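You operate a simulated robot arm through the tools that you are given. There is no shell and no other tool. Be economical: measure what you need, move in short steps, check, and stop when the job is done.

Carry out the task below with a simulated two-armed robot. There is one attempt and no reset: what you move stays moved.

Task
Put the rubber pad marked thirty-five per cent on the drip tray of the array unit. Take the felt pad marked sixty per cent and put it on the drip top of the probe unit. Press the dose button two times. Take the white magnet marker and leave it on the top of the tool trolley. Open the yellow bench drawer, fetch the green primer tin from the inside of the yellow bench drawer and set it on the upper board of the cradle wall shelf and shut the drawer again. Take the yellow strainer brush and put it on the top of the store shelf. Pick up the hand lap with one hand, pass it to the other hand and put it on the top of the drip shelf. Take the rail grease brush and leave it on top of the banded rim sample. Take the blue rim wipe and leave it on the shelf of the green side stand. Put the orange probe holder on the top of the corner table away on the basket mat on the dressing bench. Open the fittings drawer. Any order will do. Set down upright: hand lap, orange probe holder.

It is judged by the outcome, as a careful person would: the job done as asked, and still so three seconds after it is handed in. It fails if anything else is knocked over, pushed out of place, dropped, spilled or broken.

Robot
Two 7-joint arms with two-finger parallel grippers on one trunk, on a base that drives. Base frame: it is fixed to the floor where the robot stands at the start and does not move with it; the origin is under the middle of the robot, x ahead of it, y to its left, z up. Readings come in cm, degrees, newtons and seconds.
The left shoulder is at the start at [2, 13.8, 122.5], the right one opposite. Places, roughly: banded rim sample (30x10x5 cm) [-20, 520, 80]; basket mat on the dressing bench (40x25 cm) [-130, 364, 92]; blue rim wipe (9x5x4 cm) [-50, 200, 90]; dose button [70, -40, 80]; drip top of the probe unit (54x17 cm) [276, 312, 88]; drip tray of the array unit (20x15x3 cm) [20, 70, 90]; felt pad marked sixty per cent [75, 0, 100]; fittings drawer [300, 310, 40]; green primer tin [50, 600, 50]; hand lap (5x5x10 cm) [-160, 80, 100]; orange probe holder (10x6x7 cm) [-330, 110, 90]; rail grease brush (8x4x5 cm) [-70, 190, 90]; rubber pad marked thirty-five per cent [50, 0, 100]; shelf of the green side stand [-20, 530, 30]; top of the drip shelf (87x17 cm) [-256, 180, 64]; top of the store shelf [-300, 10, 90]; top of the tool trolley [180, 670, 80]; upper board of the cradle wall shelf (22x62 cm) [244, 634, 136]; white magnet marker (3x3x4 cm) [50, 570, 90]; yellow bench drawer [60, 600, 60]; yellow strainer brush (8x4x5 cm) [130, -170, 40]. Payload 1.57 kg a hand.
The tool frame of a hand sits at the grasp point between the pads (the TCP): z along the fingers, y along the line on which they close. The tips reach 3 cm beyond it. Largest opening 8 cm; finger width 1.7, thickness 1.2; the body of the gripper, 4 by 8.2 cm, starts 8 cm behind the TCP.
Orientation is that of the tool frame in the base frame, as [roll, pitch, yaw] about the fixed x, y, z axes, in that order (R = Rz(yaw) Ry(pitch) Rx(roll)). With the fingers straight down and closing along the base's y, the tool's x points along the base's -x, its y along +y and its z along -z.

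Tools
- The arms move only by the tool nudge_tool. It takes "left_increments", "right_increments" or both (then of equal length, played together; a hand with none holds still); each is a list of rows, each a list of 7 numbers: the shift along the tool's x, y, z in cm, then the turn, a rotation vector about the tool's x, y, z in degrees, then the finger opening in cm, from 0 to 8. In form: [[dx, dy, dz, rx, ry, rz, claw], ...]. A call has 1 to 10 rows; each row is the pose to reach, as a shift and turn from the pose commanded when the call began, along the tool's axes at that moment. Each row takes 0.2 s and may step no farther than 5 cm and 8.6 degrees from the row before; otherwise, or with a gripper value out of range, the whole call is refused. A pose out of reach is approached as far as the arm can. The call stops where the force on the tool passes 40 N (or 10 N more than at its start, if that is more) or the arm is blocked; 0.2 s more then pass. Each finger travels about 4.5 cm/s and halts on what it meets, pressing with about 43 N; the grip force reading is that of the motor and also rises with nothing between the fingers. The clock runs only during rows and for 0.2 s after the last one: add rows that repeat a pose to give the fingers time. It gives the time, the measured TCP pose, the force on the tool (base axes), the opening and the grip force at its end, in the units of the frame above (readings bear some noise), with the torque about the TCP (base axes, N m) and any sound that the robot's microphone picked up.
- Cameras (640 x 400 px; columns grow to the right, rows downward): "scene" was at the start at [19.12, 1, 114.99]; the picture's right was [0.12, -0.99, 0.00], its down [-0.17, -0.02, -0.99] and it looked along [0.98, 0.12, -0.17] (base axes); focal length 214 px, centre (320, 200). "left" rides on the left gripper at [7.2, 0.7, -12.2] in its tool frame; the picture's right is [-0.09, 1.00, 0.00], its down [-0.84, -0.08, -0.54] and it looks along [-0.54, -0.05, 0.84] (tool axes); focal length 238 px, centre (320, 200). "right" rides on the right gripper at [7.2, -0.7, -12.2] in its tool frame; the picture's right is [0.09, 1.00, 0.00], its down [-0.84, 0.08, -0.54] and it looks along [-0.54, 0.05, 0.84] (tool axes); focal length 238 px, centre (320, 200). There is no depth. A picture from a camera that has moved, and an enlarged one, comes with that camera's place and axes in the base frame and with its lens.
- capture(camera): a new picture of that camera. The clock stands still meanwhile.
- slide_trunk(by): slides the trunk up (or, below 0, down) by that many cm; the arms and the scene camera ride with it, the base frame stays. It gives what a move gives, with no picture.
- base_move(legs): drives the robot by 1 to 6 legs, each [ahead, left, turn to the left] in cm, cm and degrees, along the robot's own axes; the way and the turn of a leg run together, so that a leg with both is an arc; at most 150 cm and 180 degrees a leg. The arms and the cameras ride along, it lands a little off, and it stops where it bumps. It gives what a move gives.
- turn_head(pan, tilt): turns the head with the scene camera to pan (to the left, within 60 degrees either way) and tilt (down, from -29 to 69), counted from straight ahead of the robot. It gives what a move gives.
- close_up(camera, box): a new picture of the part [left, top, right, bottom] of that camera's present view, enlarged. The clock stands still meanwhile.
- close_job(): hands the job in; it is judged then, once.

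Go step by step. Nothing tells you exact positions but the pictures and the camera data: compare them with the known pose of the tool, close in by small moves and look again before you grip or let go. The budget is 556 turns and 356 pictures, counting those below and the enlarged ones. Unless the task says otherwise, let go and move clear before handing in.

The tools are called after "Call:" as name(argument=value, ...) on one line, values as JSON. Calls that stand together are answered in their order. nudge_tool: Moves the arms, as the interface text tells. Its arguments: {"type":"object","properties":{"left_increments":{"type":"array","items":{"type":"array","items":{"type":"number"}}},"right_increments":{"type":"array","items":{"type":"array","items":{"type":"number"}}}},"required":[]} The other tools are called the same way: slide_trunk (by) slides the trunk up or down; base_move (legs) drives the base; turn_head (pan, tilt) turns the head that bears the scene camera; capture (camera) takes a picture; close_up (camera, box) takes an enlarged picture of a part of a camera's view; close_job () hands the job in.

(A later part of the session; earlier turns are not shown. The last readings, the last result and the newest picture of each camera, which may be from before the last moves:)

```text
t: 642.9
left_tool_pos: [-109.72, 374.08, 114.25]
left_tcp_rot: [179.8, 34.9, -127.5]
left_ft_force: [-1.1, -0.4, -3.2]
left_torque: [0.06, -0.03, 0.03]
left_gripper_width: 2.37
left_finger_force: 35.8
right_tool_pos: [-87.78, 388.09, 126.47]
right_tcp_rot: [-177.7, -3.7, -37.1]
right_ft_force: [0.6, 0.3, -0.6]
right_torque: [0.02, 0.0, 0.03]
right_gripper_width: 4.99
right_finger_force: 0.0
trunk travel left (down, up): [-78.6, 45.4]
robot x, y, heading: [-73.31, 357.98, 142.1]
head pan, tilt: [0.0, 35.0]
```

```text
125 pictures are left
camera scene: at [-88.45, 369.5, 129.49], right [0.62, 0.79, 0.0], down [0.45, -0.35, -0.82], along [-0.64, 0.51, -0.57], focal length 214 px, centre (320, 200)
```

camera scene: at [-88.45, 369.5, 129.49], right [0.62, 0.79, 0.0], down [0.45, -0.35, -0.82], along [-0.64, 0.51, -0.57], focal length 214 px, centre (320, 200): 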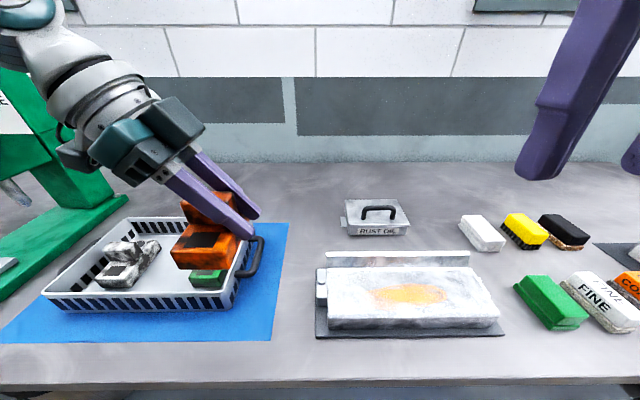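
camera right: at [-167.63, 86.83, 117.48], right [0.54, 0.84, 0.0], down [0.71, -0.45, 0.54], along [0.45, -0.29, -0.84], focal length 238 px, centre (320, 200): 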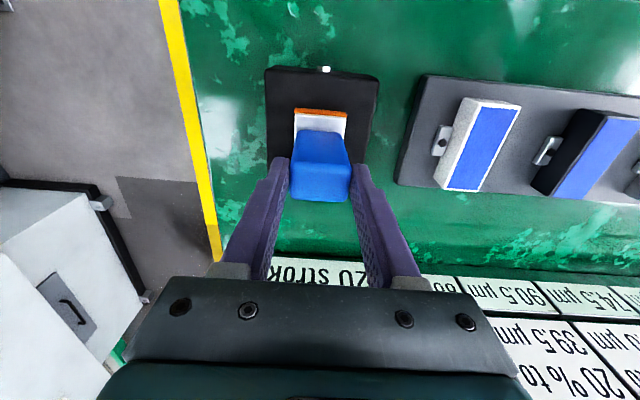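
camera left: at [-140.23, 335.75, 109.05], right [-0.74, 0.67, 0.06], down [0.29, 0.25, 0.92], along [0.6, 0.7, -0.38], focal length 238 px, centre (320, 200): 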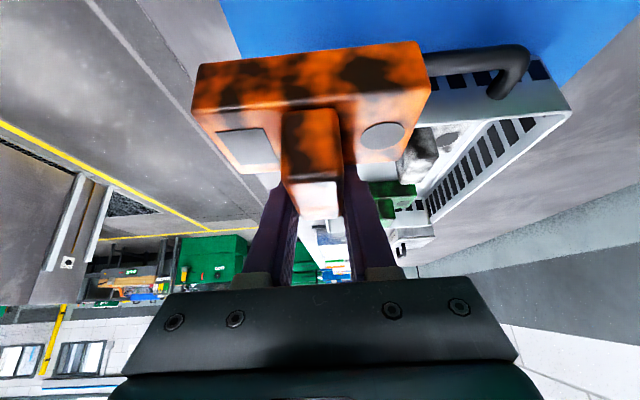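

Call:
nudge_tool(left_increments=[[-1.5, 0.5, 1.1, 0, 0, 0, 1], [0.5, 0.5, 4, 0, 0, 0, 1], [2.5, 0.5, 6.9, 0, 0, 0, 1], [4.2, 0.5, 9.3, 0, 0, 0, 1]])

Call:
close_up(camera="scene", box=[120, 180, 340, 360])

Call:
capture(camera="left")

```text
t: 643.9
left_tool_pos: [-108.85, 375.81, 103.75]
left_tcp_rot: [179.7, 34.9, -127.7]
left_ft_force: [-0.4, 0.2, -2.9]
left_torque: [0.1, -0.06, -0.02]
left_gripper_width: 2.38
left_finger_force: 35.6
right_tool_pos: [-87.74, 388.04, 126.52]
right_tcp_rot: [-177.7, -3.9, -37.3]
right_ft_force: [-0.3, -0.3, 0.0]
right_torque: [0.01, 0.02, -0.02]
right_gripper_width: 4.99
right_finger_force: 0.0
trunk travel left (down, up): [-78.6, 45.4]
robot x, y, heading: [-73.44, 357.88, 141.9]
head pan, tilt: [0.0, 35.0]
```

```text
2.22 times, centred on (230, 270) of scene
camera zoom: at [-88.45, 369.5, 129.49], right [0.62, 0.79, 0.0], down [0.45, -0.35, -0.82], along [-0.64, 0.51, -0.57], focal length 477 px, centre (520, 44)
```

zoom: 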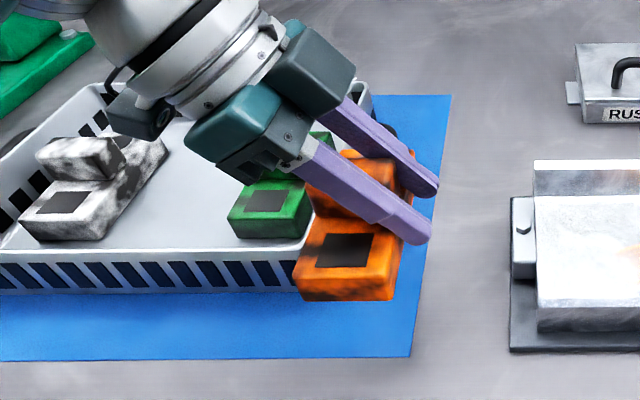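

```text
123 pictures are left
camera left: at [-117.1, 365.68, 109.77], right [-0.74, 0.67, 0.06], down [0.29, 0.25, 0.92], along [0.6, 0.7, -0.38], focal length 238 px, centre (320, 200)
```

left: 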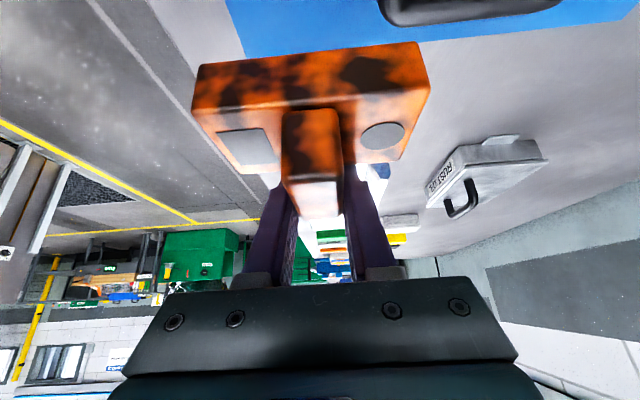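

Call:
nudge_tool(left_increments=[[-0.6, 0.3, 0.4, 0, 0, 0, 1], [0.3, 0.3, 1.6, 0, 0, 0, 1], [0.9, 0.3, 2.5, 0, 0, 0, 1], [1.3, 0.3, 3.1, 0, 0, 0, 1], [1.7, 0.3, 3.6, 0, 0, 0, 1]])

Call:
close_up(camera="scene", box=[120, 180, 340, 360])

```text
t: 645.0
left_tool_pos: [-108.96, 376.87, 100.48]
left_tcp_rot: [179.3, 35.3, -127.9]
left_ft_force: [7.3, -0.9, 21.5]
left_torque: [-0.4, 1.28, 0.24]
left_gripper_width: 2.36
left_finger_force: 36.4
right_tool_pos: [-87.83, 388.12, 126.52]
right_tcp_rot: [-177.6, -3.8, -37.2]
right_ft_force: [-0.5, -0.5, 0.5]
right_torque: [0.01, 0.02, 0.04]
right_gripper_width: 4.98
right_finger_force: 0.1
trunk travel left (down, up): [-78.6, 45.4]
robot x, y, heading: [-73.72, 357.84, 142.1]
head pan, tilt: [0.0, 35.0]
```

```text
2.22 times, centred on (230, 270) of scene
camera zoom: at [-88.49, 369.53, 129.56], right [0.62, 0.79, 0.0], down [0.45, -0.35, -0.82], along [-0.65, 0.51, -0.57], focal length 477 px, centre (520, 44)
```

zoom: 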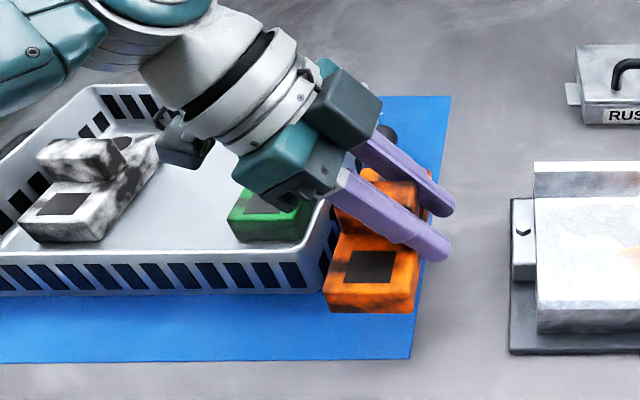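

The slab's rear end met the basket handle. I'll lift, shift 2.3 cm toward the front, and lower again.

Call:
nudge_tool(left_increments=[[-1.2, 0, -1.7, 0, 0, 0, 1], [-1.8, -1.2, -2.5, 0, 0, 0, 1], [-1.8, -2.4, -2.5, 0, 0, 0, 1]])

Call:
capture(camera="scene")

Call:
capture(camera="left")

```text
t: 645.9
left_tool_pos: [-106.92, 375.13, 103.4]
left_tcp_rot: [179.8, 35.0, -127.5]
left_ft_force: [0.2, -0.4, -3.5]
left_torque: [0.07, -0.06, -0.01]
left_gripper_width: 2.37
left_finger_force: 35.7
right_tool_pos: [-87.72, 388.13, 126.48]
right_tcp_rot: [-177.6, -3.8, -37.3]
right_ft_force: [0.5, -0.4, -0.2]
right_torque: [-0.01, 0.01, -0.01]
right_gripper_width: 4.99
right_finger_force: 0.0
trunk travel left (down, up): [-78.6, 45.4]
robot x, y, heading: [-73.6, 358.03, 142.0]
head pan, tilt: [0.0, 35.0]
```

```text
121 pictures are left
camera scene: at [-88.45, 369.5, 129.49], right [0.62, 0.79, 0.0], down [0.45, -0.35, -0.82], along [-0.64, 0.51, -0.57], focal length 214 px, centre (320, 200)
```

scene: 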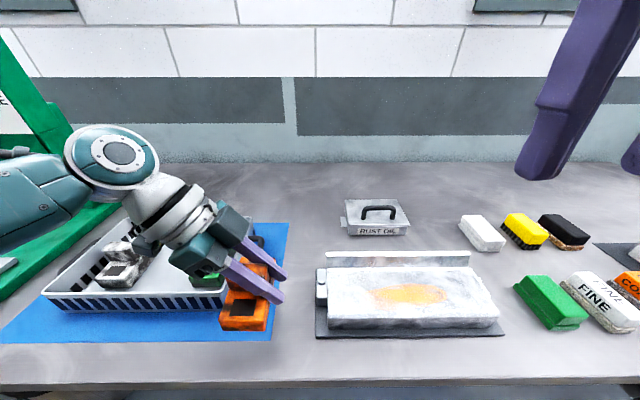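

```text
120 pictures are left
camera left: at [-115.13, 365.17, 109.3], right [-0.74, 0.66, 0.06], down [0.29, 0.25, 0.92], along [0.6, 0.7, -0.38], focal length 238 px, centre (320, 200)
```

left: 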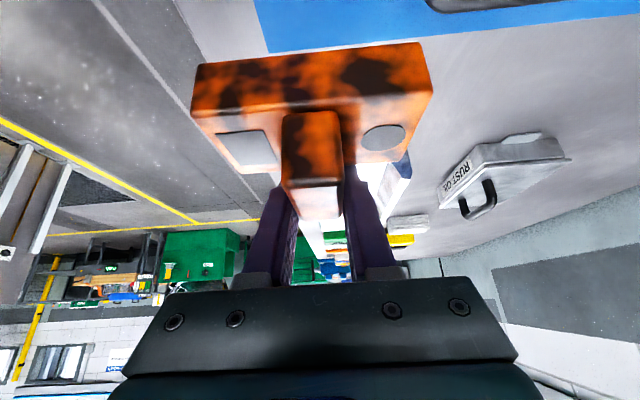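

Call:
nudge_tool(left_increments=[[1, 0, 1.4, 0, 0, 0, 1], [1.7, 0, 2.5, 0, 0, 0, 1], [2.2, 0, 3.1, 0, 0, 0, 1], [2.6, 0, 3.7, 0, 0, 0, 1], [3, 0, 4.3, 0, 0, 0, 1], [3.4, 0, 4.8, 0, 0, 0, 1], [3.8, 0, 5.4, 0, 0, 0, 1]])

Call:
close_up(camera="scene", box=[120, 200, 340, 380])

Call:
capture(camera="left")

```text
t: 647.5
left_tool_pos: [-106.95, 375.22, 96.62]
left_tcp_rot: [179.7, 34.8, -127.6]
left_ft_force: [0.8, -0.5, -3.2]
left_torque: [0.07, -0.08, 0.0]
left_gripper_width: 2.37
left_finger_force: 35.9
right_tool_pos: [-87.76, 388.12, 126.46]
right_tcp_rot: [-177.8, -3.8, -37.2]
right_ft_force: [0.1, 0.2, -0.2]
right_torque: [0.0, 0.01, 0.01]
right_gripper_width: 5.0
right_finger_force: 0.0
trunk travel left (down, up): [-78.6, 45.4]
robot x, y, heading: [-73.37, 358.07, 141.9]
head pan, tilt: [0.0, 35.0]
```

```text
2.22 times, centred on (230, 290) of scene
camera zoom: at [-88.45, 369.5, 129.49], right [0.62, 0.79, 0.0], down [0.45, -0.35, -0.82], along [-0.64, 0.51, -0.57], focal length 477 px, centre (520, 0)
```

zoom: 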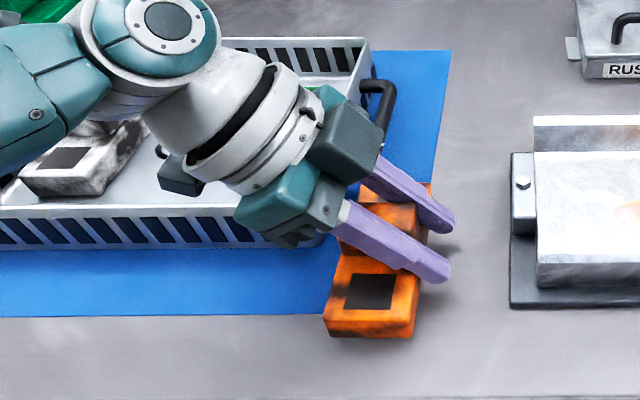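

```text
118 pictures are left
camera left: at [-115.2, 365.2, 102.6], right [-0.74, 0.66, 0.06], down [0.29, 0.25, 0.92], along [0.6, 0.7, -0.38], focal length 238 px, centre (320, 200)
```

left: 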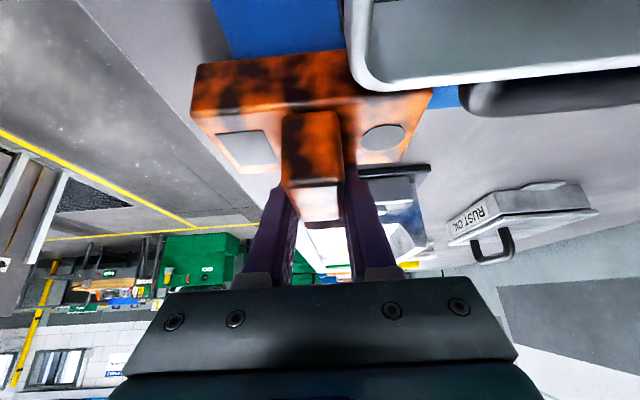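

Call:
nudge_tool(left_increments=[[0.2, 0.9, 0.2, 0, 0, 0, 1], [0.5, 0.9, 0.7, 0, 0, 0, 1], [0.8, 0.9, 1.1, 0, 0, 0, 1], [1.1, 0.9, 1.6, 0, 0, 0, 1], [1.4, 0.9, 2, 0, 0, 0, 1], [1.7, 0.9, 2.4, 0, 0, 0, 1]])

Call:
close_up(camera="scene", box=[120, 200, 340, 380])

```text
t: 648.1
left_tool_pos: [-107.84, 376.0, 96.42]
left_tcp_rot: [179.6, 35.5, -127.6]
left_ft_force: [-0.7, -5.0, 14.5]
left_torque: [-0.35, -0.31, -0.06]
left_gripper_width: 2.37
left_finger_force: 36.0
right_tool_pos: [-87.76, 388.04, 126.48]
right_tcp_rot: [-177.8, -3.7, -37.1]
right_ft_force: [0.1, 0.7, -0.1]
right_torque: [-0.04, -0.01, -0.02]
right_gripper_width: 4.98
right_finger_force: 0.0
trunk travel left (down, up): [-78.6, 45.4]
robot x, y, heading: [-73.32, 357.77, 142.1]
head pan, tilt: [0.0, 35.0]
stopped in row 3 (left hand): the force on the tool passed its limit at 49 N (the readings are from after the stop); the commanded pose is now the measured one
```

```text
2.22 times, centred on (230, 290) of scene
camera zoom: at [-88.52, 369.43, 129.52], right [0.62, 0.79, 0.0], down [0.45, -0.35, -0.82], along [-0.65, 0.5, -0.57], focal length 477 px, centre (520, 0)
```

zoom: 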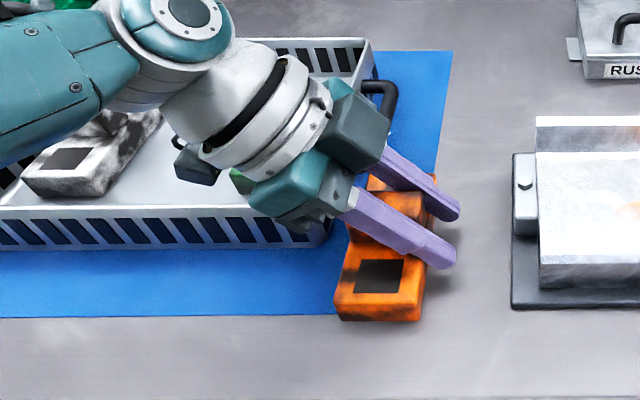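

Contact on the mat, the holder is level and inside the mat's right strip. I'll release and retreat along the finger axis.

Call:
nudge_tool(left_increments=[[0, 0, 0, 0, 0, 0, 3.2], [0, 0, 0, 0, 0, 0, 4.2], [0, 0, 0, 0, 0, 0, 4.2], [-0.5, 0, -2.5, 0, 0, 0, 4.2], [-1.5, 0, -6, 0, 0, 0, 4.2], [-3, 0, -10, 0, 0, 0, 4.2], [-5, 0, -14, 0, 0, 0, 4.2]])

Call:
capture(camera="scene")

```text
t: 649.7
left_tool_pos: [-110.21, 372.47, 110.81]
left_tcp_rot: [179.5, 35.5, -127.6]
left_ft_force: [-0.2, 0.1, 0.0]
left_torque: [0.0, 0.01, -0.01]
left_gripper_width: 4.2
left_finger_force: 0.1
right_tool_pos: [-87.72, 388.03, 126.44]
right_tcp_rot: [-177.7, -3.7, -37.3]
right_ft_force: [0.1, -0.6, 0.2]
right_torque: [-0.02, -0.03, 0.0]
right_gripper_width: 4.99
right_finger_force: 0.0
trunk travel left (down, up): [-78.6, 45.4]
robot x, y, heading: [-73.71, 358.43, 142.0]
head pan, tilt: [0.0, 35.0]
```

```text
116 pictures are left
camera scene: at [-88.46, 369.48, 129.49], right [0.62, 0.79, 0.0], down [0.45, -0.35, -0.82], along [-0.65, 0.5, -0.57], focal length 214 px, centre (320, 200)
```

scene: 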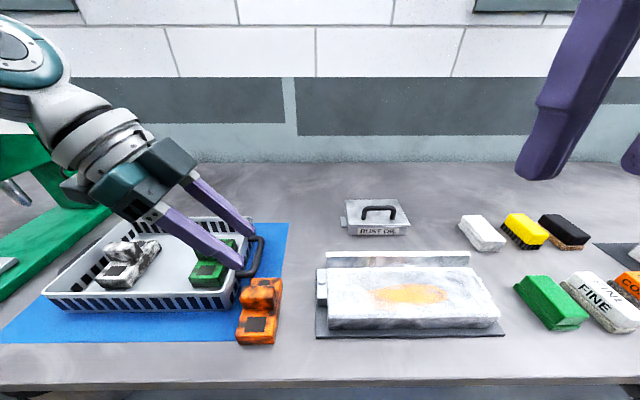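

Call:
base_move(legs=[[-28, 0, 0]])

Call:
turn_head(pan=15, tilt=30)

Call:
close_up(camera="scene", box=[200, 130, 440, 290])

```text
t: 651.6
left_tool_pos: [-88.3, 355.29, 110.75]
left_tcp_rot: [179.6, 35.7, -127.5]
left_ft_force: [0.0, 0.6, -1.0]
left_torque: [0.01, -0.01, 0.0]
left_gripper_width: 4.2
left_finger_force: 0.2
right_tool_pos: [-65.93, 370.92, 126.46]
right_tcp_rot: [-177.7, -3.7, -37.0]
right_ft_force: [-0.3, 0.1, 0.6]
right_torque: [-0.03, 0.03, -0.02]
right_gripper_width: 5.02
right_finger_force: 0.0
trunk travel left (down, up): [-78.6, 45.4]
robot x, y, heading: [-51.75, 341.05, 142.1]
head pan, tilt: [0.0, 35.0]
```

```text
t: 652.4
left_tool_pos: [-88.32, 355.26, 110.81]
left_tcp_rot: [179.6, 35.6, -127.4]
left_ft_force: [0.6, 0.4, -0.1]
left_torque: [0.02, -0.02, 0.0]
left_gripper_width: 4.22
left_finger_force: 0.1
right_tool_pos: [-65.88, 370.94, 126.55]
right_tcp_rot: [-177.7, -3.7, -37.0]
right_ft_force: [0.1, 0.0, -0.5]
right_torque: [-0.03, 0.01, 0.01]
right_gripper_width: 4.99
right_finger_force: 0.1
trunk travel left (down, up): [-78.6, 45.4]
robot x, y, heading: [-51.55, 340.67, 142.1]
head pan, tilt: [15.0, 30.0]
```

```text
2.50 times, centred on (320, 210) of scene
camera zoom: at [-67.91, 350.42, 130.27], right [0.39, 0.92, 0.0], down [0.46, -0.2, -0.87], along [-0.8, 0.34, -0.5], focal length 536 px, centre (320, 175)
```

zoom: 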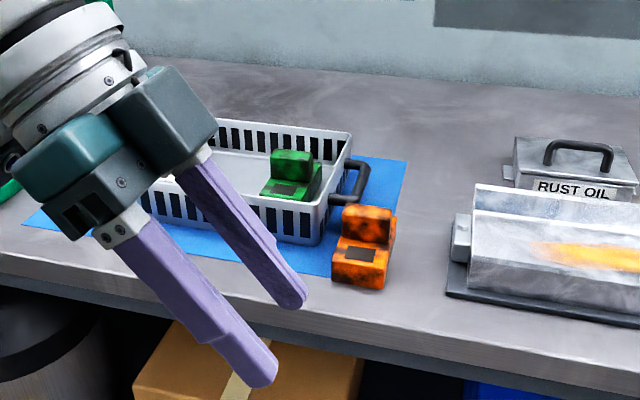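

The holder stands upright on the mat's front right. Last: the blue wipe and the grease brush on the small green table. I'll restore the left hand, turn and drive there.

Call:
nudge_tool(left_increments=[[0, 0, 0, -4.9, 0, -6.9, 5], [0, 0, 0, -9.8, 0, -13.8, 5], [0, 0, 0, -14.7, 0, -20.7, 5], [0, 0, 0, -19.6, 0, -27.6, 5], [0, 0, 0, -24.5, 0, -34.5, 5], [0, 0, 0, -29.4, 0, -41.4, 5], [0, 0, 0, -34.3, 0, -48.3, 5], [0, 0, 0, -39.2, 0, -55.2, 5], [0, 0, 0, -44.1, 0, -62.1, 5], [0, 0, 0, -49, 0, -69, 5]])

Call:
base_move(legs=[[0, 0, 90], [0, 84, 0]])

Call:
turn_head(pan=0, tilt=28)

Call:
capture(camera="scene")

```text
t: 654.6
left_tool_pos: [-88.25, 355.42, 110.73]
left_tcp_rot: [-179.8, 35.7, -42.4]
left_ft_force: [0.5, -0.5, 0.0]
left_torque: [0.03, -0.01, -0.02]
left_gripper_width: 5.01
left_finger_force: 0.0
right_tool_pos: [-65.79, 371.05, 126.38]
right_tcp_rot: [-177.6, -3.7, -37.1]
right_ft_force: [0.3, 0.3, 0.3]
right_torque: [0.0, -0.02, 0.01]
right_gripper_width: 5.01
right_finger_force: 0.1
trunk travel left (down, up): [-78.6, 45.4]
robot x, y, heading: [-51.69, 341.08, 142.2]
head pan, tilt: [15.0, 30.0]
```

```text
t: 663.0
left_tool_pos: [-0.14, 251.7, 110.75]
left_tcp_rot: [-179.7, 35.7, 46.8]
left_ft_force: [-0.8, -0.3, -0.6]
left_torque: [0.01, 0.0, 0.03]
left_gripper_width: 4.98
left_finger_force: 0.1
right_tool_pos: [-15.24, 274.35, 126.45]
right_tcp_rot: [-177.7, -3.7, 52.1]
right_ft_force: [-0.2, 0.8, -0.3]
right_torque: [0.02, -0.01, -0.01]
right_gripper_width: 5.0
right_finger_force: 0.2
trunk travel left (down, up): [-78.6, 45.4]
robot x, y, heading: [14.7, 288.42, -128.7]
head pan, tilt: [15.0, 30.0]
```

```text
t: 663.7
left_tool_pos: [-0.08, 251.75, 110.77]
left_tcp_rot: [-179.8, 35.8, 46.7]
left_ft_force: [0.2, -0.5, -0.2]
left_torque: [0.0, -0.01, 0.05]
left_gripper_width: 5.0
left_finger_force: 0.1
right_tool_pos: [-15.25, 274.3, 126.5]
right_tcp_rot: [-177.6, -3.7, 52.2]
right_ft_force: [0.5, 0.3, -0.8]
right_torque: [0.01, 0.07, 0.01]
right_gripper_width: 5.0
right_finger_force: 0.0
trunk travel left (down, up): [-78.6, 45.4]
robot x, y, heading: [14.92, 288.27, -128.7]
head pan, tilt: [0.0, 28.0]
```

```text
114 pictures are left
camera scene: at [2.95, 273.13, 130.59], right [-0.78, 0.62, 0.0], down [0.29, 0.37, -0.88], along [-0.55, -0.69, -0.47], focal length 214 px, centre (320, 200)
```

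scene: 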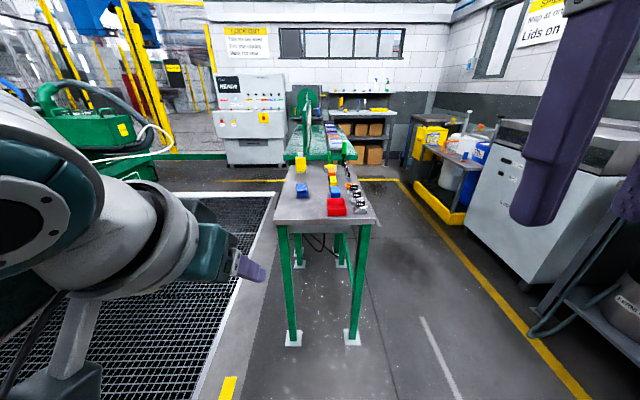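

Call:
close_up(camera="scene", box=[265, 145, 395, 235])

```text
4.44 times, centred on (330, 190) of scene
camera zoom: at [2.95, 273.13, 130.59], right [-0.78, 0.62, 0.0], down [0.29, 0.37, -0.88], along [-0.55, -0.69, -0.47], focal length 953 px, centre (276, 244)
```

zoom: 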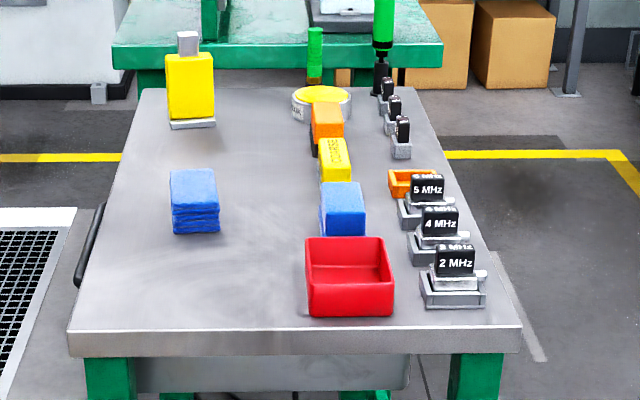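

I take the folded blue stack for the wipe and the orange brush for the rail grease brush; I'll go closer to check.

Call:
base_move(legs=[[40, 0, 0]])

Call:
turn_head(pan=0, tilt=35)

Call:
close_up(camera="scene", box=[235, 110, 435, 250])

```text
t: 666.2
left_tool_pos: [-25.63, 220.65, 110.68]
left_tcp_rot: [-179.8, 35.8, 46.1]
left_ft_force: [-0.8, 0.4, 0.3]
left_torque: [-0.01, 0.03, 0.0]
left_gripper_width: 4.99
left_finger_force: 0.1
right_tool_pos: [-40.55, 243.34, 126.48]
right_tcp_rot: [-177.7, -3.8, 51.7]
right_ft_force: [0.2, -0.7, 0.1]
right_torque: [0.0, 0.01, -0.01]
right_gripper_width: 5.02
right_finger_force: 0.1
trunk travel left (down, up): [-78.6, 45.4]
robot x, y, heading: [-10.17, 256.96, -129.2]
head pan, tilt: [0.0, 28.0]
```

```text
t: 666.9
left_tool_pos: [-25.7, 220.73, 110.79]
left_tcp_rot: [-179.7, 35.7, 46.1]
left_ft_force: [-0.4, -1.2, -0.4]
left_torque: [-0.02, -0.02, 0.04]
left_gripper_width: 4.99
left_finger_force: 0.1
right_tool_pos: [-40.64, 243.5, 126.61]
right_tcp_rot: [-177.8, -3.7, 51.8]
right_ft_force: [0.0, -0.6, 0.2]
right_torque: [0.0, -0.02, 0.02]
right_gripper_width: 4.98
right_finger_force: 0.1
trunk travel left (down, up): [-78.6, 45.4]
robot x, y, heading: [-10.32, 257.32, -129.0]
head pan, tilt: [0.0, 35.0]
```

```text
2.86 times, centred on (335, 180) of scene
camera zoom: at [-22.2, 242.32, 129.5], right [-0.77, 0.63, 0.0], down [0.36, 0.44, -0.82], along [-0.52, -0.63, -0.57], focal length 613 px, centre (277, 257)
```

zoom: 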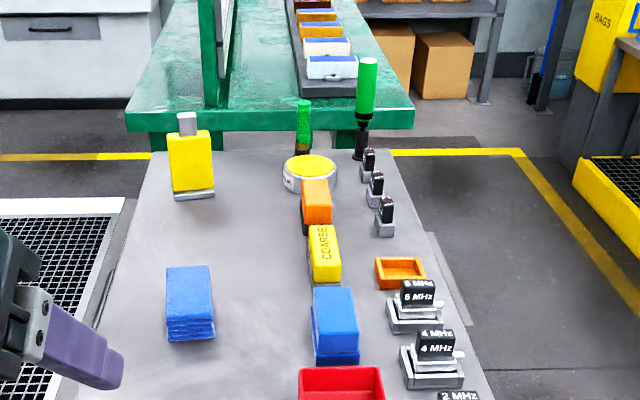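

Call:
base_move(legs=[[18, 0, 0.5]])

Call:
nudge_tool(left_increments=[[-0.5, -1, 1.5, -1, -1.4, -1.3, 6], [-1, -2, 3, -2, -2.8, -2.6, 7], [-1, -3, 5, -2.9, -4.3, -4, 8]])

Call:
capture(camera="left")

Call:
capture(camera="scene")

```text
t: 668.4
left_tool_pos: [-36.93, 206.29, 110.76]
left_tcp_rot: [-179.8, 35.6, 46.4]
left_ft_force: [0.6, -0.6, -0.4]
left_torque: [-0.01, 0.0, -0.01]
left_gripper_width: 5.03
left_finger_force: 0.0
right_tool_pos: [-52.17, 228.94, 126.48]
right_tcp_rot: [-177.7, -3.9, 52.0]
right_ft_force: [-0.3, -0.4, 0.0]
right_torque: [0.03, -0.02, 0.0]
right_gripper_width: 4.99
right_finger_force: 0.1
trunk travel left (down, up): [-78.6, 45.4]
robot x, y, heading: [-21.87, 242.81, -129.0]
head pan, tilt: [0.0, 35.0]
```

```text
t: 669.2
left_tool_pos: [-41.57, 205.7, 107.15]
left_tcp_rot: [-179.5, 40.0, 51.6]
left_ft_force: [-0.9, 0.0, 0.0]
left_torque: [0.01, -0.01, 0.01]
left_gripper_width: 7.99
left_finger_force: 0.0
right_tool_pos: [-52.06, 229.01, 126.5]
right_tcp_rot: [-177.7, -3.8, 51.8]
right_ft_force: [-0.4, 0.1, -0.5]
right_torque: [-0.04, 0.03, -0.01]
right_gripper_width: 4.99
right_finger_force: 0.0
trunk travel left (down, up): [-78.6, 45.4]
robot x, y, heading: [-21.61, 242.36, -128.7]
head pan, tilt: [0.0, 35.0]
```

```text
111 pictures are left
camera left: at [-32.67, 215.43, 111.94], right [0.73, -0.68, 0.05], down [-0.24, -0.18, 0.95], along [-0.64, -0.71, -0.3], focal length 238 px, centre (320, 200)
```

left: 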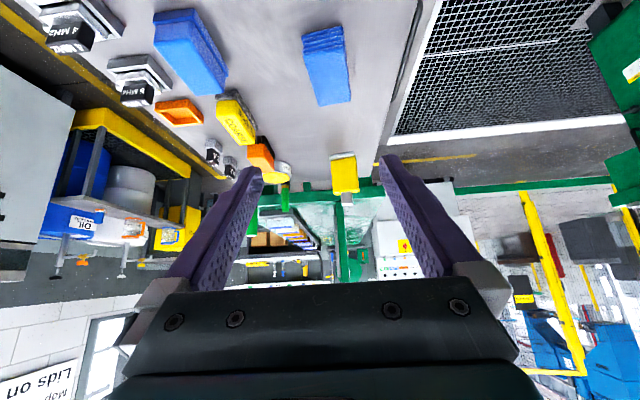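

```text
110 pictures are left
camera scene: at [-33.71, 228.01, 129.5], right [-0.78, 0.63, 0.0], down [0.36, 0.45, -0.82], along [-0.52, -0.64, -0.57], focal length 214 px, centre (320, 200)
```

scene: 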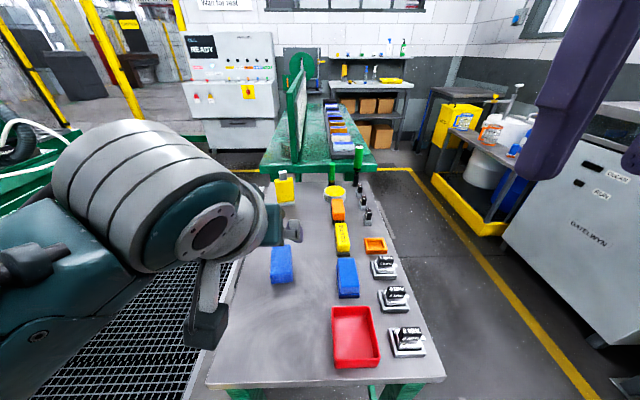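

Call:
base_move(legs=[[6, 0, 0]])

Call:
slide_trunk(by=-12)

Call:
nudge_tool(left_increments=[[-2, 0.5, 2, 0, 0, 0, 8], [-4, 1.2, 4, 0, 0, 0, 8]])

Call:
capture(camera="left")

Call:
capture(camera="scene")

```text
t: 670.2
left_tool_pos: [-45.53, 200.75, 107.18]
left_tcp_rot: [-179.6, 39.9, 51.5]
left_ft_force: [0.8, -0.4, 0.1]
left_torque: [-0.01, -0.01, 0.04]
left_gripper_width: 8.0
left_finger_force: 0.0
right_tool_pos: [-55.95, 224.27, 126.43]
right_tcp_rot: [-177.7, -3.8, 52.0]
right_ft_force: [0.0, -0.4, 0.1]
right_torque: [-0.01, -0.01, 0.0]
right_gripper_width: 4.99
right_finger_force: 0.1
trunk travel left (down, up): [-78.6, 45.4]
robot x, y, heading: [-25.72, 237.71, -129.0]
head pan, tilt: [0.0, 35.0]
```

```text
t: 671.7
left_tool_pos: [-45.51, 200.88, 95.17]
left_tcp_rot: [-179.6, 39.9, 51.6]
left_ft_force: [-0.3, 0.6, -0.4]
left_torque: [0.01, 0.01, -0.02]
left_gripper_width: 8.0
left_finger_force: 0.0
right_tool_pos: [-56.0, 224.21, 114.48]
right_tcp_rot: [-177.7, -3.8, 52.0]
right_ft_force: [-0.3, 0.2, -0.2]
right_torque: [0.0, -0.02, -0.01]
right_gripper_width: 5.02
right_finger_force: 0.1
trunk travel left (down, up): [-66.6, 57.4]
robot x, y, heading: [-25.71, 237.96, -128.5]
head pan, tilt: [0.0, 35.0]
```

```text
t: 672.3
left_tool_pos: [-48.04, 195.61, 94.57]
left_tcp_rot: [-179.5, 39.9, 51.5]
left_ft_force: [0.0, 0.1, 0.1]
left_torque: [0.03, 0.02, -0.01]
left_gripper_width: 7.97
left_finger_force: 0.0
right_tool_pos: [-56.04, 224.24, 114.5]
right_tcp_rot: [-177.7, -3.8, 52.0]
right_ft_force: [0.2, 0.2, -1.3]
right_torque: [0.03, 0.04, 0.0]
right_gripper_width: 5.0
right_finger_force: 0.0
trunk travel left (down, up): [-66.6, 57.4]
robot x, y, heading: [-25.62, 238.18, -129.0]
head pan, tilt: [0.0, 35.0]
```

```text
109 pictures are left
camera left: at [-38.99, 205.44, 99.43], right [0.73, -0.68, 0.05], down [-0.24, -0.18, 0.95], along [-0.64, -0.71, -0.3], focal length 238 px, centre (320, 200)
```

left: 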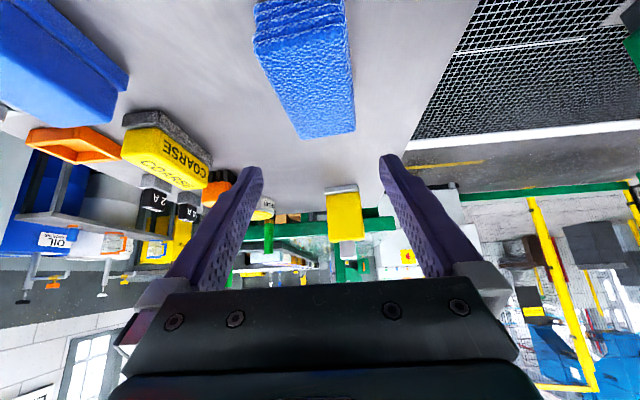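

```text
108 pictures are left
camera scene: at [-37.56, 223.22, 117.5], right [-0.78, 0.63, 0.0], down [0.36, 0.45, -0.82], along [-0.51, -0.64, -0.57], focal length 214 px, centre (320, 200)
```

scene: 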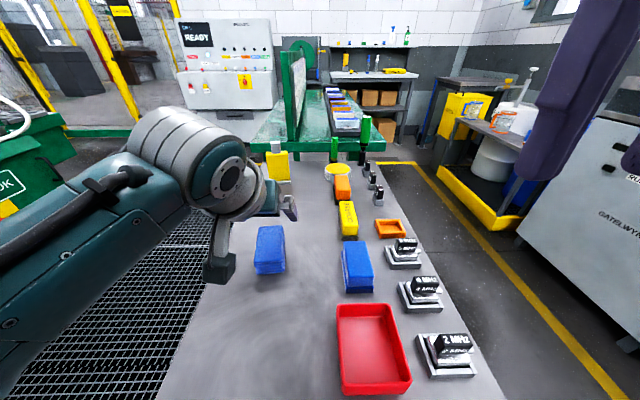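

Call:
nudge_tool(left_increments=[[1.8, -0.2, 2.1, -3.2, 0, -3.9, 8], [3.6, -0.3, 4.3, -6.4, 0, -7.7, 8], [5, -0.3, 6, -6.4, 0, -7.7, 8]])

Call:
capture(camera="left")

```text
t: 673.1
left_tool_pos: [-48.28, 195.92, 87.79]
left_tcp_rot: [-179.9, 40.2, 61.4]
left_ft_force: [8.2, 11.0, 15.5]
left_torque: [-0.16, -0.74, 0.65]
left_gripper_width: 7.99
left_finger_force: 0.0
right_tool_pos: [-55.99, 224.26, 114.41]
right_tcp_rot: [-177.8, -3.8, 52.0]
right_ft_force: [0.2, -0.1, -0.4]
right_torque: [-0.03, -0.01, 0.0]
right_gripper_width: 5.0
right_finger_force: 0.1
trunk travel left (down, up): [-66.6, 57.4]
robot x, y, heading: [-25.69, 237.83, -129.0]
head pan, tilt: [0.0, 35.0]
stopped in row 3 (left hand): the force on the tool passed its limit at 79 N (the readings are from after the stop); the commanded pose is now the measured one
```

```text
107 pictures are left
camera left: at [-41.25, 207.1, 92.55], right [0.84, -0.54, 0.06], down [-0.21, -0.22, 0.95], along [-0.5, -0.81, -0.29], focal length 238 px, centre (320, 200)
```

left: 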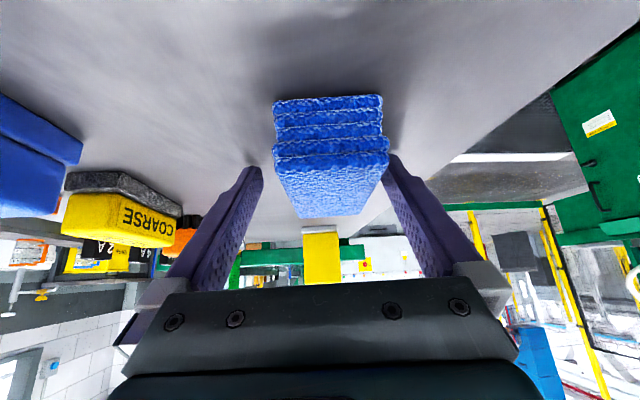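

Call:
nudge_tool(left_increments=[[-0.4, 0.5, -0.4, 0, 0, 0, 8], [-0.4, 0.5, -0.4, 0, 0, 0, 6], [-0.4, 0.5, -0.4, 0, 0, 0, 4], [-0.4, 0.5, -0.4, 0, 0, 0, 3], [-0.4, 0.5, -0.4, 0, 0, 0, 3], [-0.4, 0.5, -0.4, 0, 0, 0, 3]])

Call:
nudge_tool(left_increments=[[-1.3, 0, -1.5, 0, 0, 0, 3], [-3.9, 0, -4.6, 0, 0, 0, 3], [-6.5, 0, -7.7, 0, 0, 0, 3], [-9, 0, -10.5, 0, 0, 0, 3]])

Call:
capture(camera="left")

```text
t: 674.5
left_tool_pos: [-48.09, 195.48, 88.36]
left_tcp_rot: [-179.9, 40.2, 61.3]
left_ft_force: [-0.2, -0.2, 0.2]
left_torque: [-0.03, 0.01, 0.0]
left_gripper_width: 4.94
left_finger_force: 39.4
right_tool_pos: [-56.05, 224.2, 114.37]
right_tcp_rot: [-177.8, -3.7, 52.0]
right_ft_force: [-0.4, -0.6, 0.0]
right_torque: [-0.04, -0.02, 0.0]
right_gripper_width: 4.98
right_finger_force: 0.1
trunk travel left (down, up): [-66.6, 57.4]
robot x, y, heading: [-25.51, 238.08, -129.0]
head pan, tilt: [0.0, 35.0]
```

```text
t: 675.5
left_tool_pos: [-48.07, 195.33, 102.39]
left_tcp_rot: [-179.9, 40.2, 61.5]
left_ft_force: [-0.3, -0.2, -1.2]
left_torque: [0.0, 0.0, 0.01]
left_gripper_width: 4.91
left_finger_force: 43.1
right_tool_pos: [-56.11, 224.15, 114.5]
right_tcp_rot: [-177.6, -3.8, 52.0]
right_ft_force: [-0.2, 0.0, -0.2]
right_torque: [0.03, 0.03, 0.0]
right_gripper_width: 5.02
right_finger_force: 0.1
trunk travel left (down, up): [-66.6, 57.4]
robot x, y, heading: [-25.44, 238.12, -129.0]
head pan, tilt: [0.0, 35.0]
```

```text
106 pictures are left
camera left: at [-40.97, 206.65, 107.12], right [0.84, -0.54, 0.06], down [-0.21, -0.22, 0.95], along [-0.5, -0.81, -0.29], focal length 238 px, centre (320, 200)
```

left: 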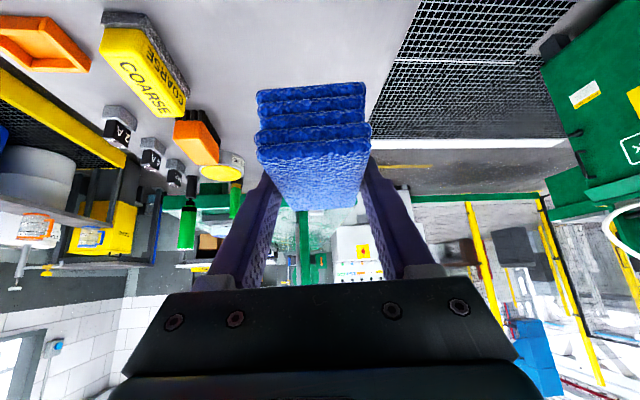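

Wipe is held. For the grease brush I'll go round to the aisle side of the table.

Call:
slide_trunk(by=10)

Call:
base_move(legs=[[-25, 0, 0], [0, -50, 0], [0, 0, 91], [0, -70, 0]])

Call:
turn_head(pan=-10, tilt=40)

Call:
capture(camera="scene")

```text
t: 676.8
left_tool_pos: [-48.17, 195.43, 112.45]
left_tcp_rot: [-179.9, 40.3, 61.5]
left_ft_force: [-0.3, -0.2, 0.0]
left_torque: [0.0, 0.0, 0.03]
left_gripper_width: 4.91
left_finger_force: 43.1
right_tool_pos: [-56.04, 224.1, 124.45]
right_tcp_rot: [-177.7, -3.8, 52.0]
right_ft_force: [0.5, 0.0, -0.6]
right_torque: [0.04, 0.03, 0.04]
right_gripper_width: 5.0
right_finger_force: 0.0
trunk travel left (down, up): [-76.6, 47.4]
robot x, y, heading: [-25.89, 237.77, -128.8]
head pan, tilt: [0.0, 35.0]
```

```text
t: 688.5
left_tool_pos: [-51.01, 210.6, 112.34]
left_tcp_rot: [-179.9, 40.2, 151.4]
left_ft_force: [-0.2, -0.3, -0.9]
left_torque: [-0.01, -0.02, 0.0]
left_gripper_width: 4.89
left_finger_force: 43.0
right_tool_pos: [-79.73, 202.7, 124.38]
right_tcp_rot: [-177.7, -3.8, 142.1]
right_ft_force: [0.5, 0.6, 0.6]
right_torque: [-0.01, 0.01, -0.03]
right_gripper_width: 5.0
right_finger_force: 0.1
trunk travel left (down, up): [-76.6, 47.4]
robot x, y, heading: [-93.57, 233.15, -38.8]
head pan, tilt: [0.0, 35.0]
```

```text
t: 689.2
left_tool_pos: [-51.08, 210.66, 112.44]
left_tcp_rot: [-179.9, 40.3, 151.4]
left_ft_force: [0.0, 0.2, -0.3]
left_torque: [-0.02, 0.0, -0.02]
left_gripper_width: 4.91
left_finger_force: 43.0
right_tool_pos: [-79.8, 202.82, 124.46]
right_tcp_rot: [-177.7, -3.8, 141.9]
right_ft_force: [-0.1, 0.3, 0.1]
right_torque: [-0.01, 0.02, 0.0]
right_gripper_width: 5.01
right_finger_force: 0.1
trunk travel left (down, up): [-76.6, 47.4]
robot x, y, heading: [-93.68, 233.12, -39.0]
head pan, tilt: [-10.0, 40.0]
```

```text
105 pictures are left
camera scene: at [-80.34, 220.36, 126.74], right [-0.75, -0.66, 0.0], down [-0.42, 0.48, -0.77], along [0.5, -0.58, -0.64], focal length 214 px, centre (320, 200)
```

scene: 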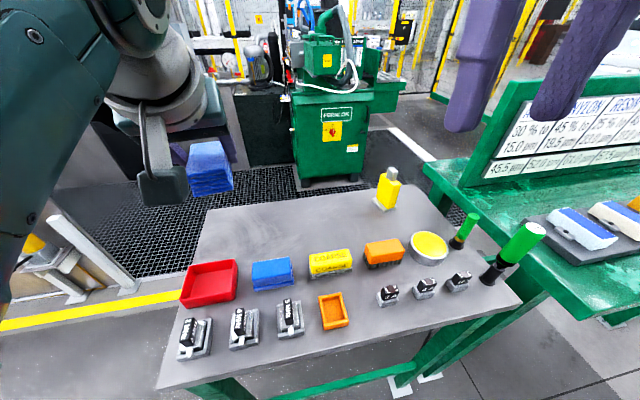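

Call:
base_move(legs=[[4, -7, 0]])

Call:
nudge_tool(right_increments=[[-0.5, 0, 0, -0.3, -0.4, 8.4, 6], [-1, 0, 0, -0.6, -0.8, 16.8, 7], [-2, 0, 0, -0.6, -0.8, 25.2, 7], [-3, 0, 0, -0.6, -0.8, 33.6, 7], [-4, 0, 0, -0.6, -0.8, 42, 7], [-5, 0, 0, -0.6, -0.8, 50.4, 7], [-6, 0, 0, -0.6, -0.8, 58.8, 7], [-7, 0, 0, -0.6, -0.8, 67.2, 7], [-7, 0, 0, -0.6, -0.8, 75.6, 7], [-7, 0, 0, -0.6, -0.8, 84, 7]])

Call:
capture(camera="right")

Call:
capture(camera="scene")

```text
t: 690.2
left_tool_pos: [-52.08, 202.93, 112.35]
left_tcp_rot: [-179.8, 40.3, 151.6]
left_ft_force: [-0.6, 0.1, -0.1]
left_torque: [-0.03, 0.02, 0.04]
left_gripper_width: 4.91
left_finger_force: 42.7
right_tool_pos: [-80.97, 194.87, 124.56]
right_tcp_rot: [-177.7, -3.8, 142.1]
right_ft_force: [-0.5, -0.1, 0.1]
right_torque: [0.03, 0.02, -0.02]
right_gripper_width: 5.0
right_finger_force: 0.1
trunk travel left (down, up): [-76.6, 47.4]
robot x, y, heading: [-94.42, 225.14, -38.8]
head pan, tilt: [-10.0, 40.0]
```

```text
t: 692.4
left_tool_pos: [-52.24, 202.91, 112.37]
left_tcp_rot: [-179.9, 40.3, 151.5]
left_ft_force: [0.5, -0.1, -0.8]
left_torque: [0.0, 0.01, 0.07]
left_gripper_width: 4.91
left_finger_force: 43.0
right_tool_pos: [-75.37, 190.49, 123.99]
right_tcp_rot: [-176.9, 2.1, 58.1]
right_ft_force: [-0.5, -0.1, 0.5]
right_torque: [0.01, 0.02, 0.0]
right_gripper_width: 7.02
right_finger_force: 0.1
trunk travel left (down, up): [-76.6, 47.4]
robot x, y, heading: [-94.4, 225.39, -38.5]
head pan, tilt: [-10.0, 40.0]
```

```text
104 pictures are left
camera right: at [-71.4, 196.96, 135.97], right [0.89, -0.45, -0.06], down [-0.34, -0.75, 0.57], along [-0.3, -0.49, -0.82], focal length 238 px, centre (320, 200)
```

right: 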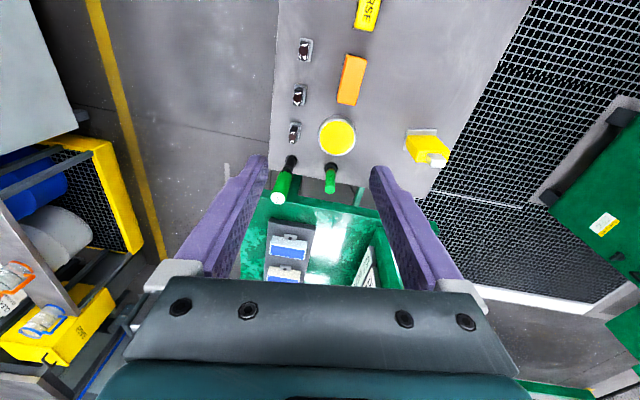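

```text
103 pictures are left
camera scene: at [-81.47, 212.49, 126.74], right [-0.75, -0.66, 0.0], down [-0.42, 0.48, -0.77], along [0.51, -0.58, -0.64], focal length 214 px, centre (320, 200)
```

scene: 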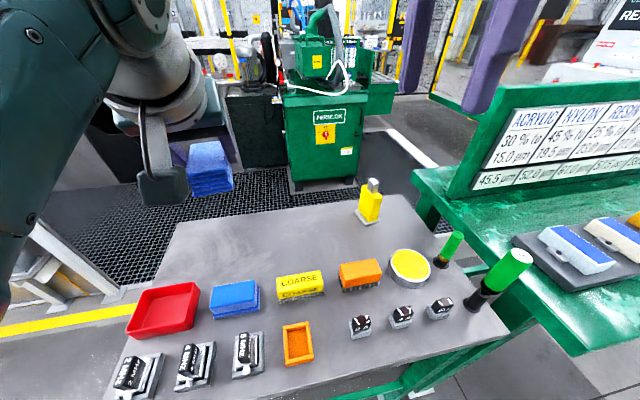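

Call:
nudge_tool(right_increments=[[0.4, 1.1, 4, -1, 0.7, 2, 7], [0.8, 2.2, 8.5, -2, 1.4, 4, 7], [1.2, 3.4, 13, -3.1, 2.1, 6, 7], [1.2, 3.4, 17.5, -3.1, 2.1, 6, 7], [1.2, 3.4, 22, -3.1, 2.1, 6, 7], [1.2, 3.4, 26, -3.1, 2.1, 6, 7]])

Call:
capture(camera="right")

Call:
capture(camera="scene")

```text
t: 693.8
left_tool_pos: [-52.21, 202.99, 112.28]
left_tcp_rot: [-179.9, 40.3, 151.6]
left_ft_force: [-0.5, -0.5, -0.8]
left_torque: [-0.04, 0.0, -0.01]
left_gripper_width: 4.89
left_finger_force: 42.9
right_tool_pos: [-73.65, 189.72, 97.77]
right_tcp_rot: [179.8, 0.2, 52.2]
right_ft_force: [0.2, 0.8, 0.2]
right_torque: [0.0, 0.01, 0.02]
right_gripper_width: 7.01
right_finger_force: 0.2
trunk travel left (down, up): [-76.6, 47.4]
robot x, y, heading: [-94.99, 225.06, -38.7]
head pan, tilt: [-10.0, 40.0]
```

```text
102 pictures are left
camera right: at [-69.75, 195.71, 110.02], right [0.84, -0.54, 0.0], down [-0.45, -0.71, 0.54], along [-0.29, -0.46, -0.84], focal length 238 px, centre (320, 200)
```

right: 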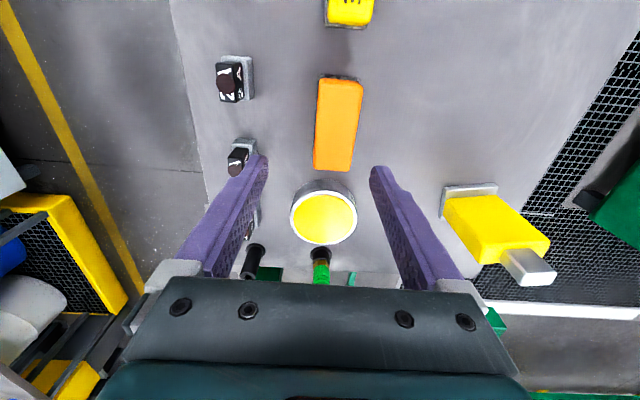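

```text
101 pictures are left
camera scene: at [-81.47, 212.49, 126.74], right [-0.75, -0.66, 0.0], down [-0.42, 0.48, -0.77], along [0.51, -0.58, -0.64], focal length 214 px, centre (320, 200)
```

scene: 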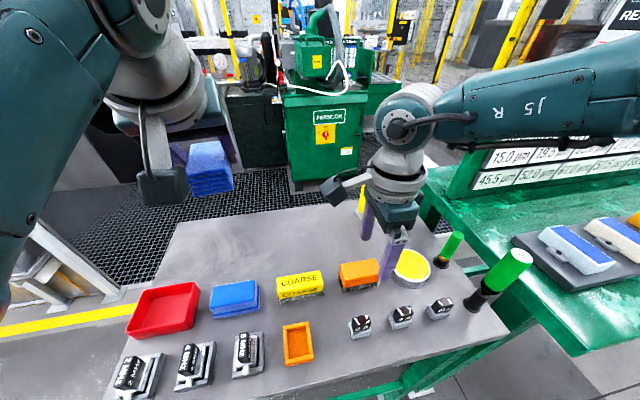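

Call:
nudge_tool(right_increments=[[0.5, 1, 2.5, 0, 0, 0, 7], [1, 1.9, 5, 0, 0, 0, 7]])

Call:
capture(camera="right")

Call:
close_up(camera="scene", box=[310, 200, 470, 310])

```text
t: 694.4
left_tool_pos: [-52.13, 202.93, 112.46]
left_tcp_rot: [-179.9, 40.3, 151.5]
left_ft_force: [0.3, -0.6, -0.6]
left_torque: [0.01, 0.0, -0.01]
left_gripper_width: 4.91
left_finger_force: 42.9
right_tool_pos: [-71.74, 189.77, 92.92]
right_tcp_rot: [179.8, 0.0, 52.4]
right_ft_force: [-0.5, -0.6, -0.3]
right_torque: [0.03, 0.0, 0.02]
right_gripper_width: 7.0
right_finger_force: 0.1
right hand out of reach, approached as far as the arm can: row 2
trunk travel left (down, up): [-76.6, 47.4]
robot x, y, heading: [-94.67, 225.01, -38.8]
head pan, tilt: [-10.0, 40.0]
```

```text
100 pictures are left
camera right: at [-67.9, 195.78, 105.06], right [0.84, -0.53, 0.0], down [-0.45, -0.71, 0.54], along [-0.29, -0.46, -0.84], focal length 238 px, centre (320, 200)
```

right: 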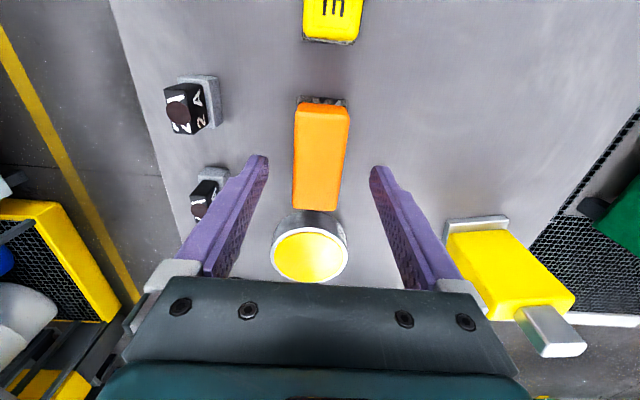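

```text
3.64 times, centred on (390, 255) of scene
camera zoom: at [-81.48, 212.49, 126.74], right [-0.75, -0.66, 0.0], down [-0.42, 0.48, -0.77], along [0.51, -0.58, -0.64], focal length 780 px, centre (66, 0)
```

zoom: 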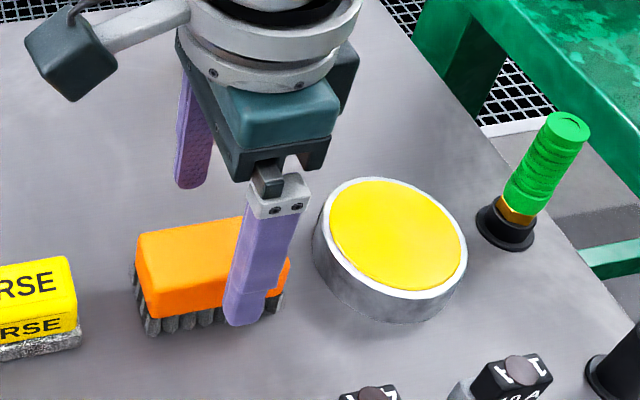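

Call:
slide_trunk(by=-4.2)

Call:
nudge_tool(right_increments=[[0.4, 0, 0, 0, 0, 0, 7], [0.4, 0, 0, 0, 0, 0, 5.5], [0.4, 0, 0, 0, 0, 0, 4], [0.4, 0, 0, 0, 0, 0, 2], [0.4, 0, 0, 0, 0, 0, 2], [0.4, 0, 0, 0, 0, 0, 2]])

Call:
capture(camera="right")

```text
t: 695.3
left_tool_pos: [-52.12, 202.75, 108.27]
left_tcp_rot: [-179.9, 40.3, 151.6]
left_ft_force: [0.3, -0.1, -0.7]
left_torque: [0.0, 0.03, -0.01]
left_gripper_width: 4.93
left_finger_force: 42.7
right_tool_pos: [-71.76, 189.73, 88.73]
right_tcp_rot: [180.0, 0.1, 52.2]
right_ft_force: [0.1, 0.4, 0.5]
right_torque: [0.0, 0.01, -0.03]
right_gripper_width: 6.99
right_finger_force: 0.1
trunk travel left (down, up): [-72.4, 51.6]
robot x, y, heading: [-94.63, 224.99, -38.9]
head pan, tilt: [-10.0, 40.0]
```

```text
t: 696.7
left_tool_pos: [-52.2, 202.92, 108.27]
left_tcp_rot: [-180.0, 40.4, 151.6]
left_ft_force: [-0.5, 0.4, -0.9]
left_torque: [-0.02, 0.04, 0.0]
left_gripper_width: 4.88
left_finger_force: 42.9
right_tool_pos: [-71.45, 189.93, 88.64]
right_tcp_rot: [179.9, 0.1, 52.2]
right_ft_force: [0.6, 0.4, 2.6]
right_torque: [0.02, 0.01, 0.02]
right_gripper_width: 3.91
right_finger_force: 40.1
trunk travel left (down, up): [-72.4, 51.6]
robot x, y, heading: [-94.84, 225.27, -38.7]
head pan, tilt: [-10.0, 40.0]
```

```text
98 pictures are left
camera right: at [-67.62, 196.0, 100.85], right [0.84, -0.54, 0.0], down [-0.45, -0.71, 0.54], along [-0.29, -0.46, -0.84], focal length 238 px, centre (320, 200)
```

right: 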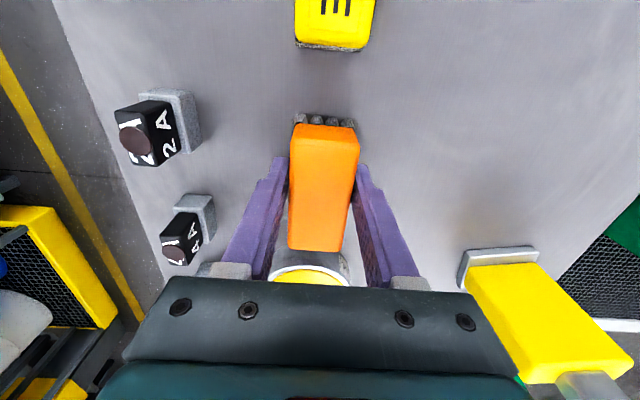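

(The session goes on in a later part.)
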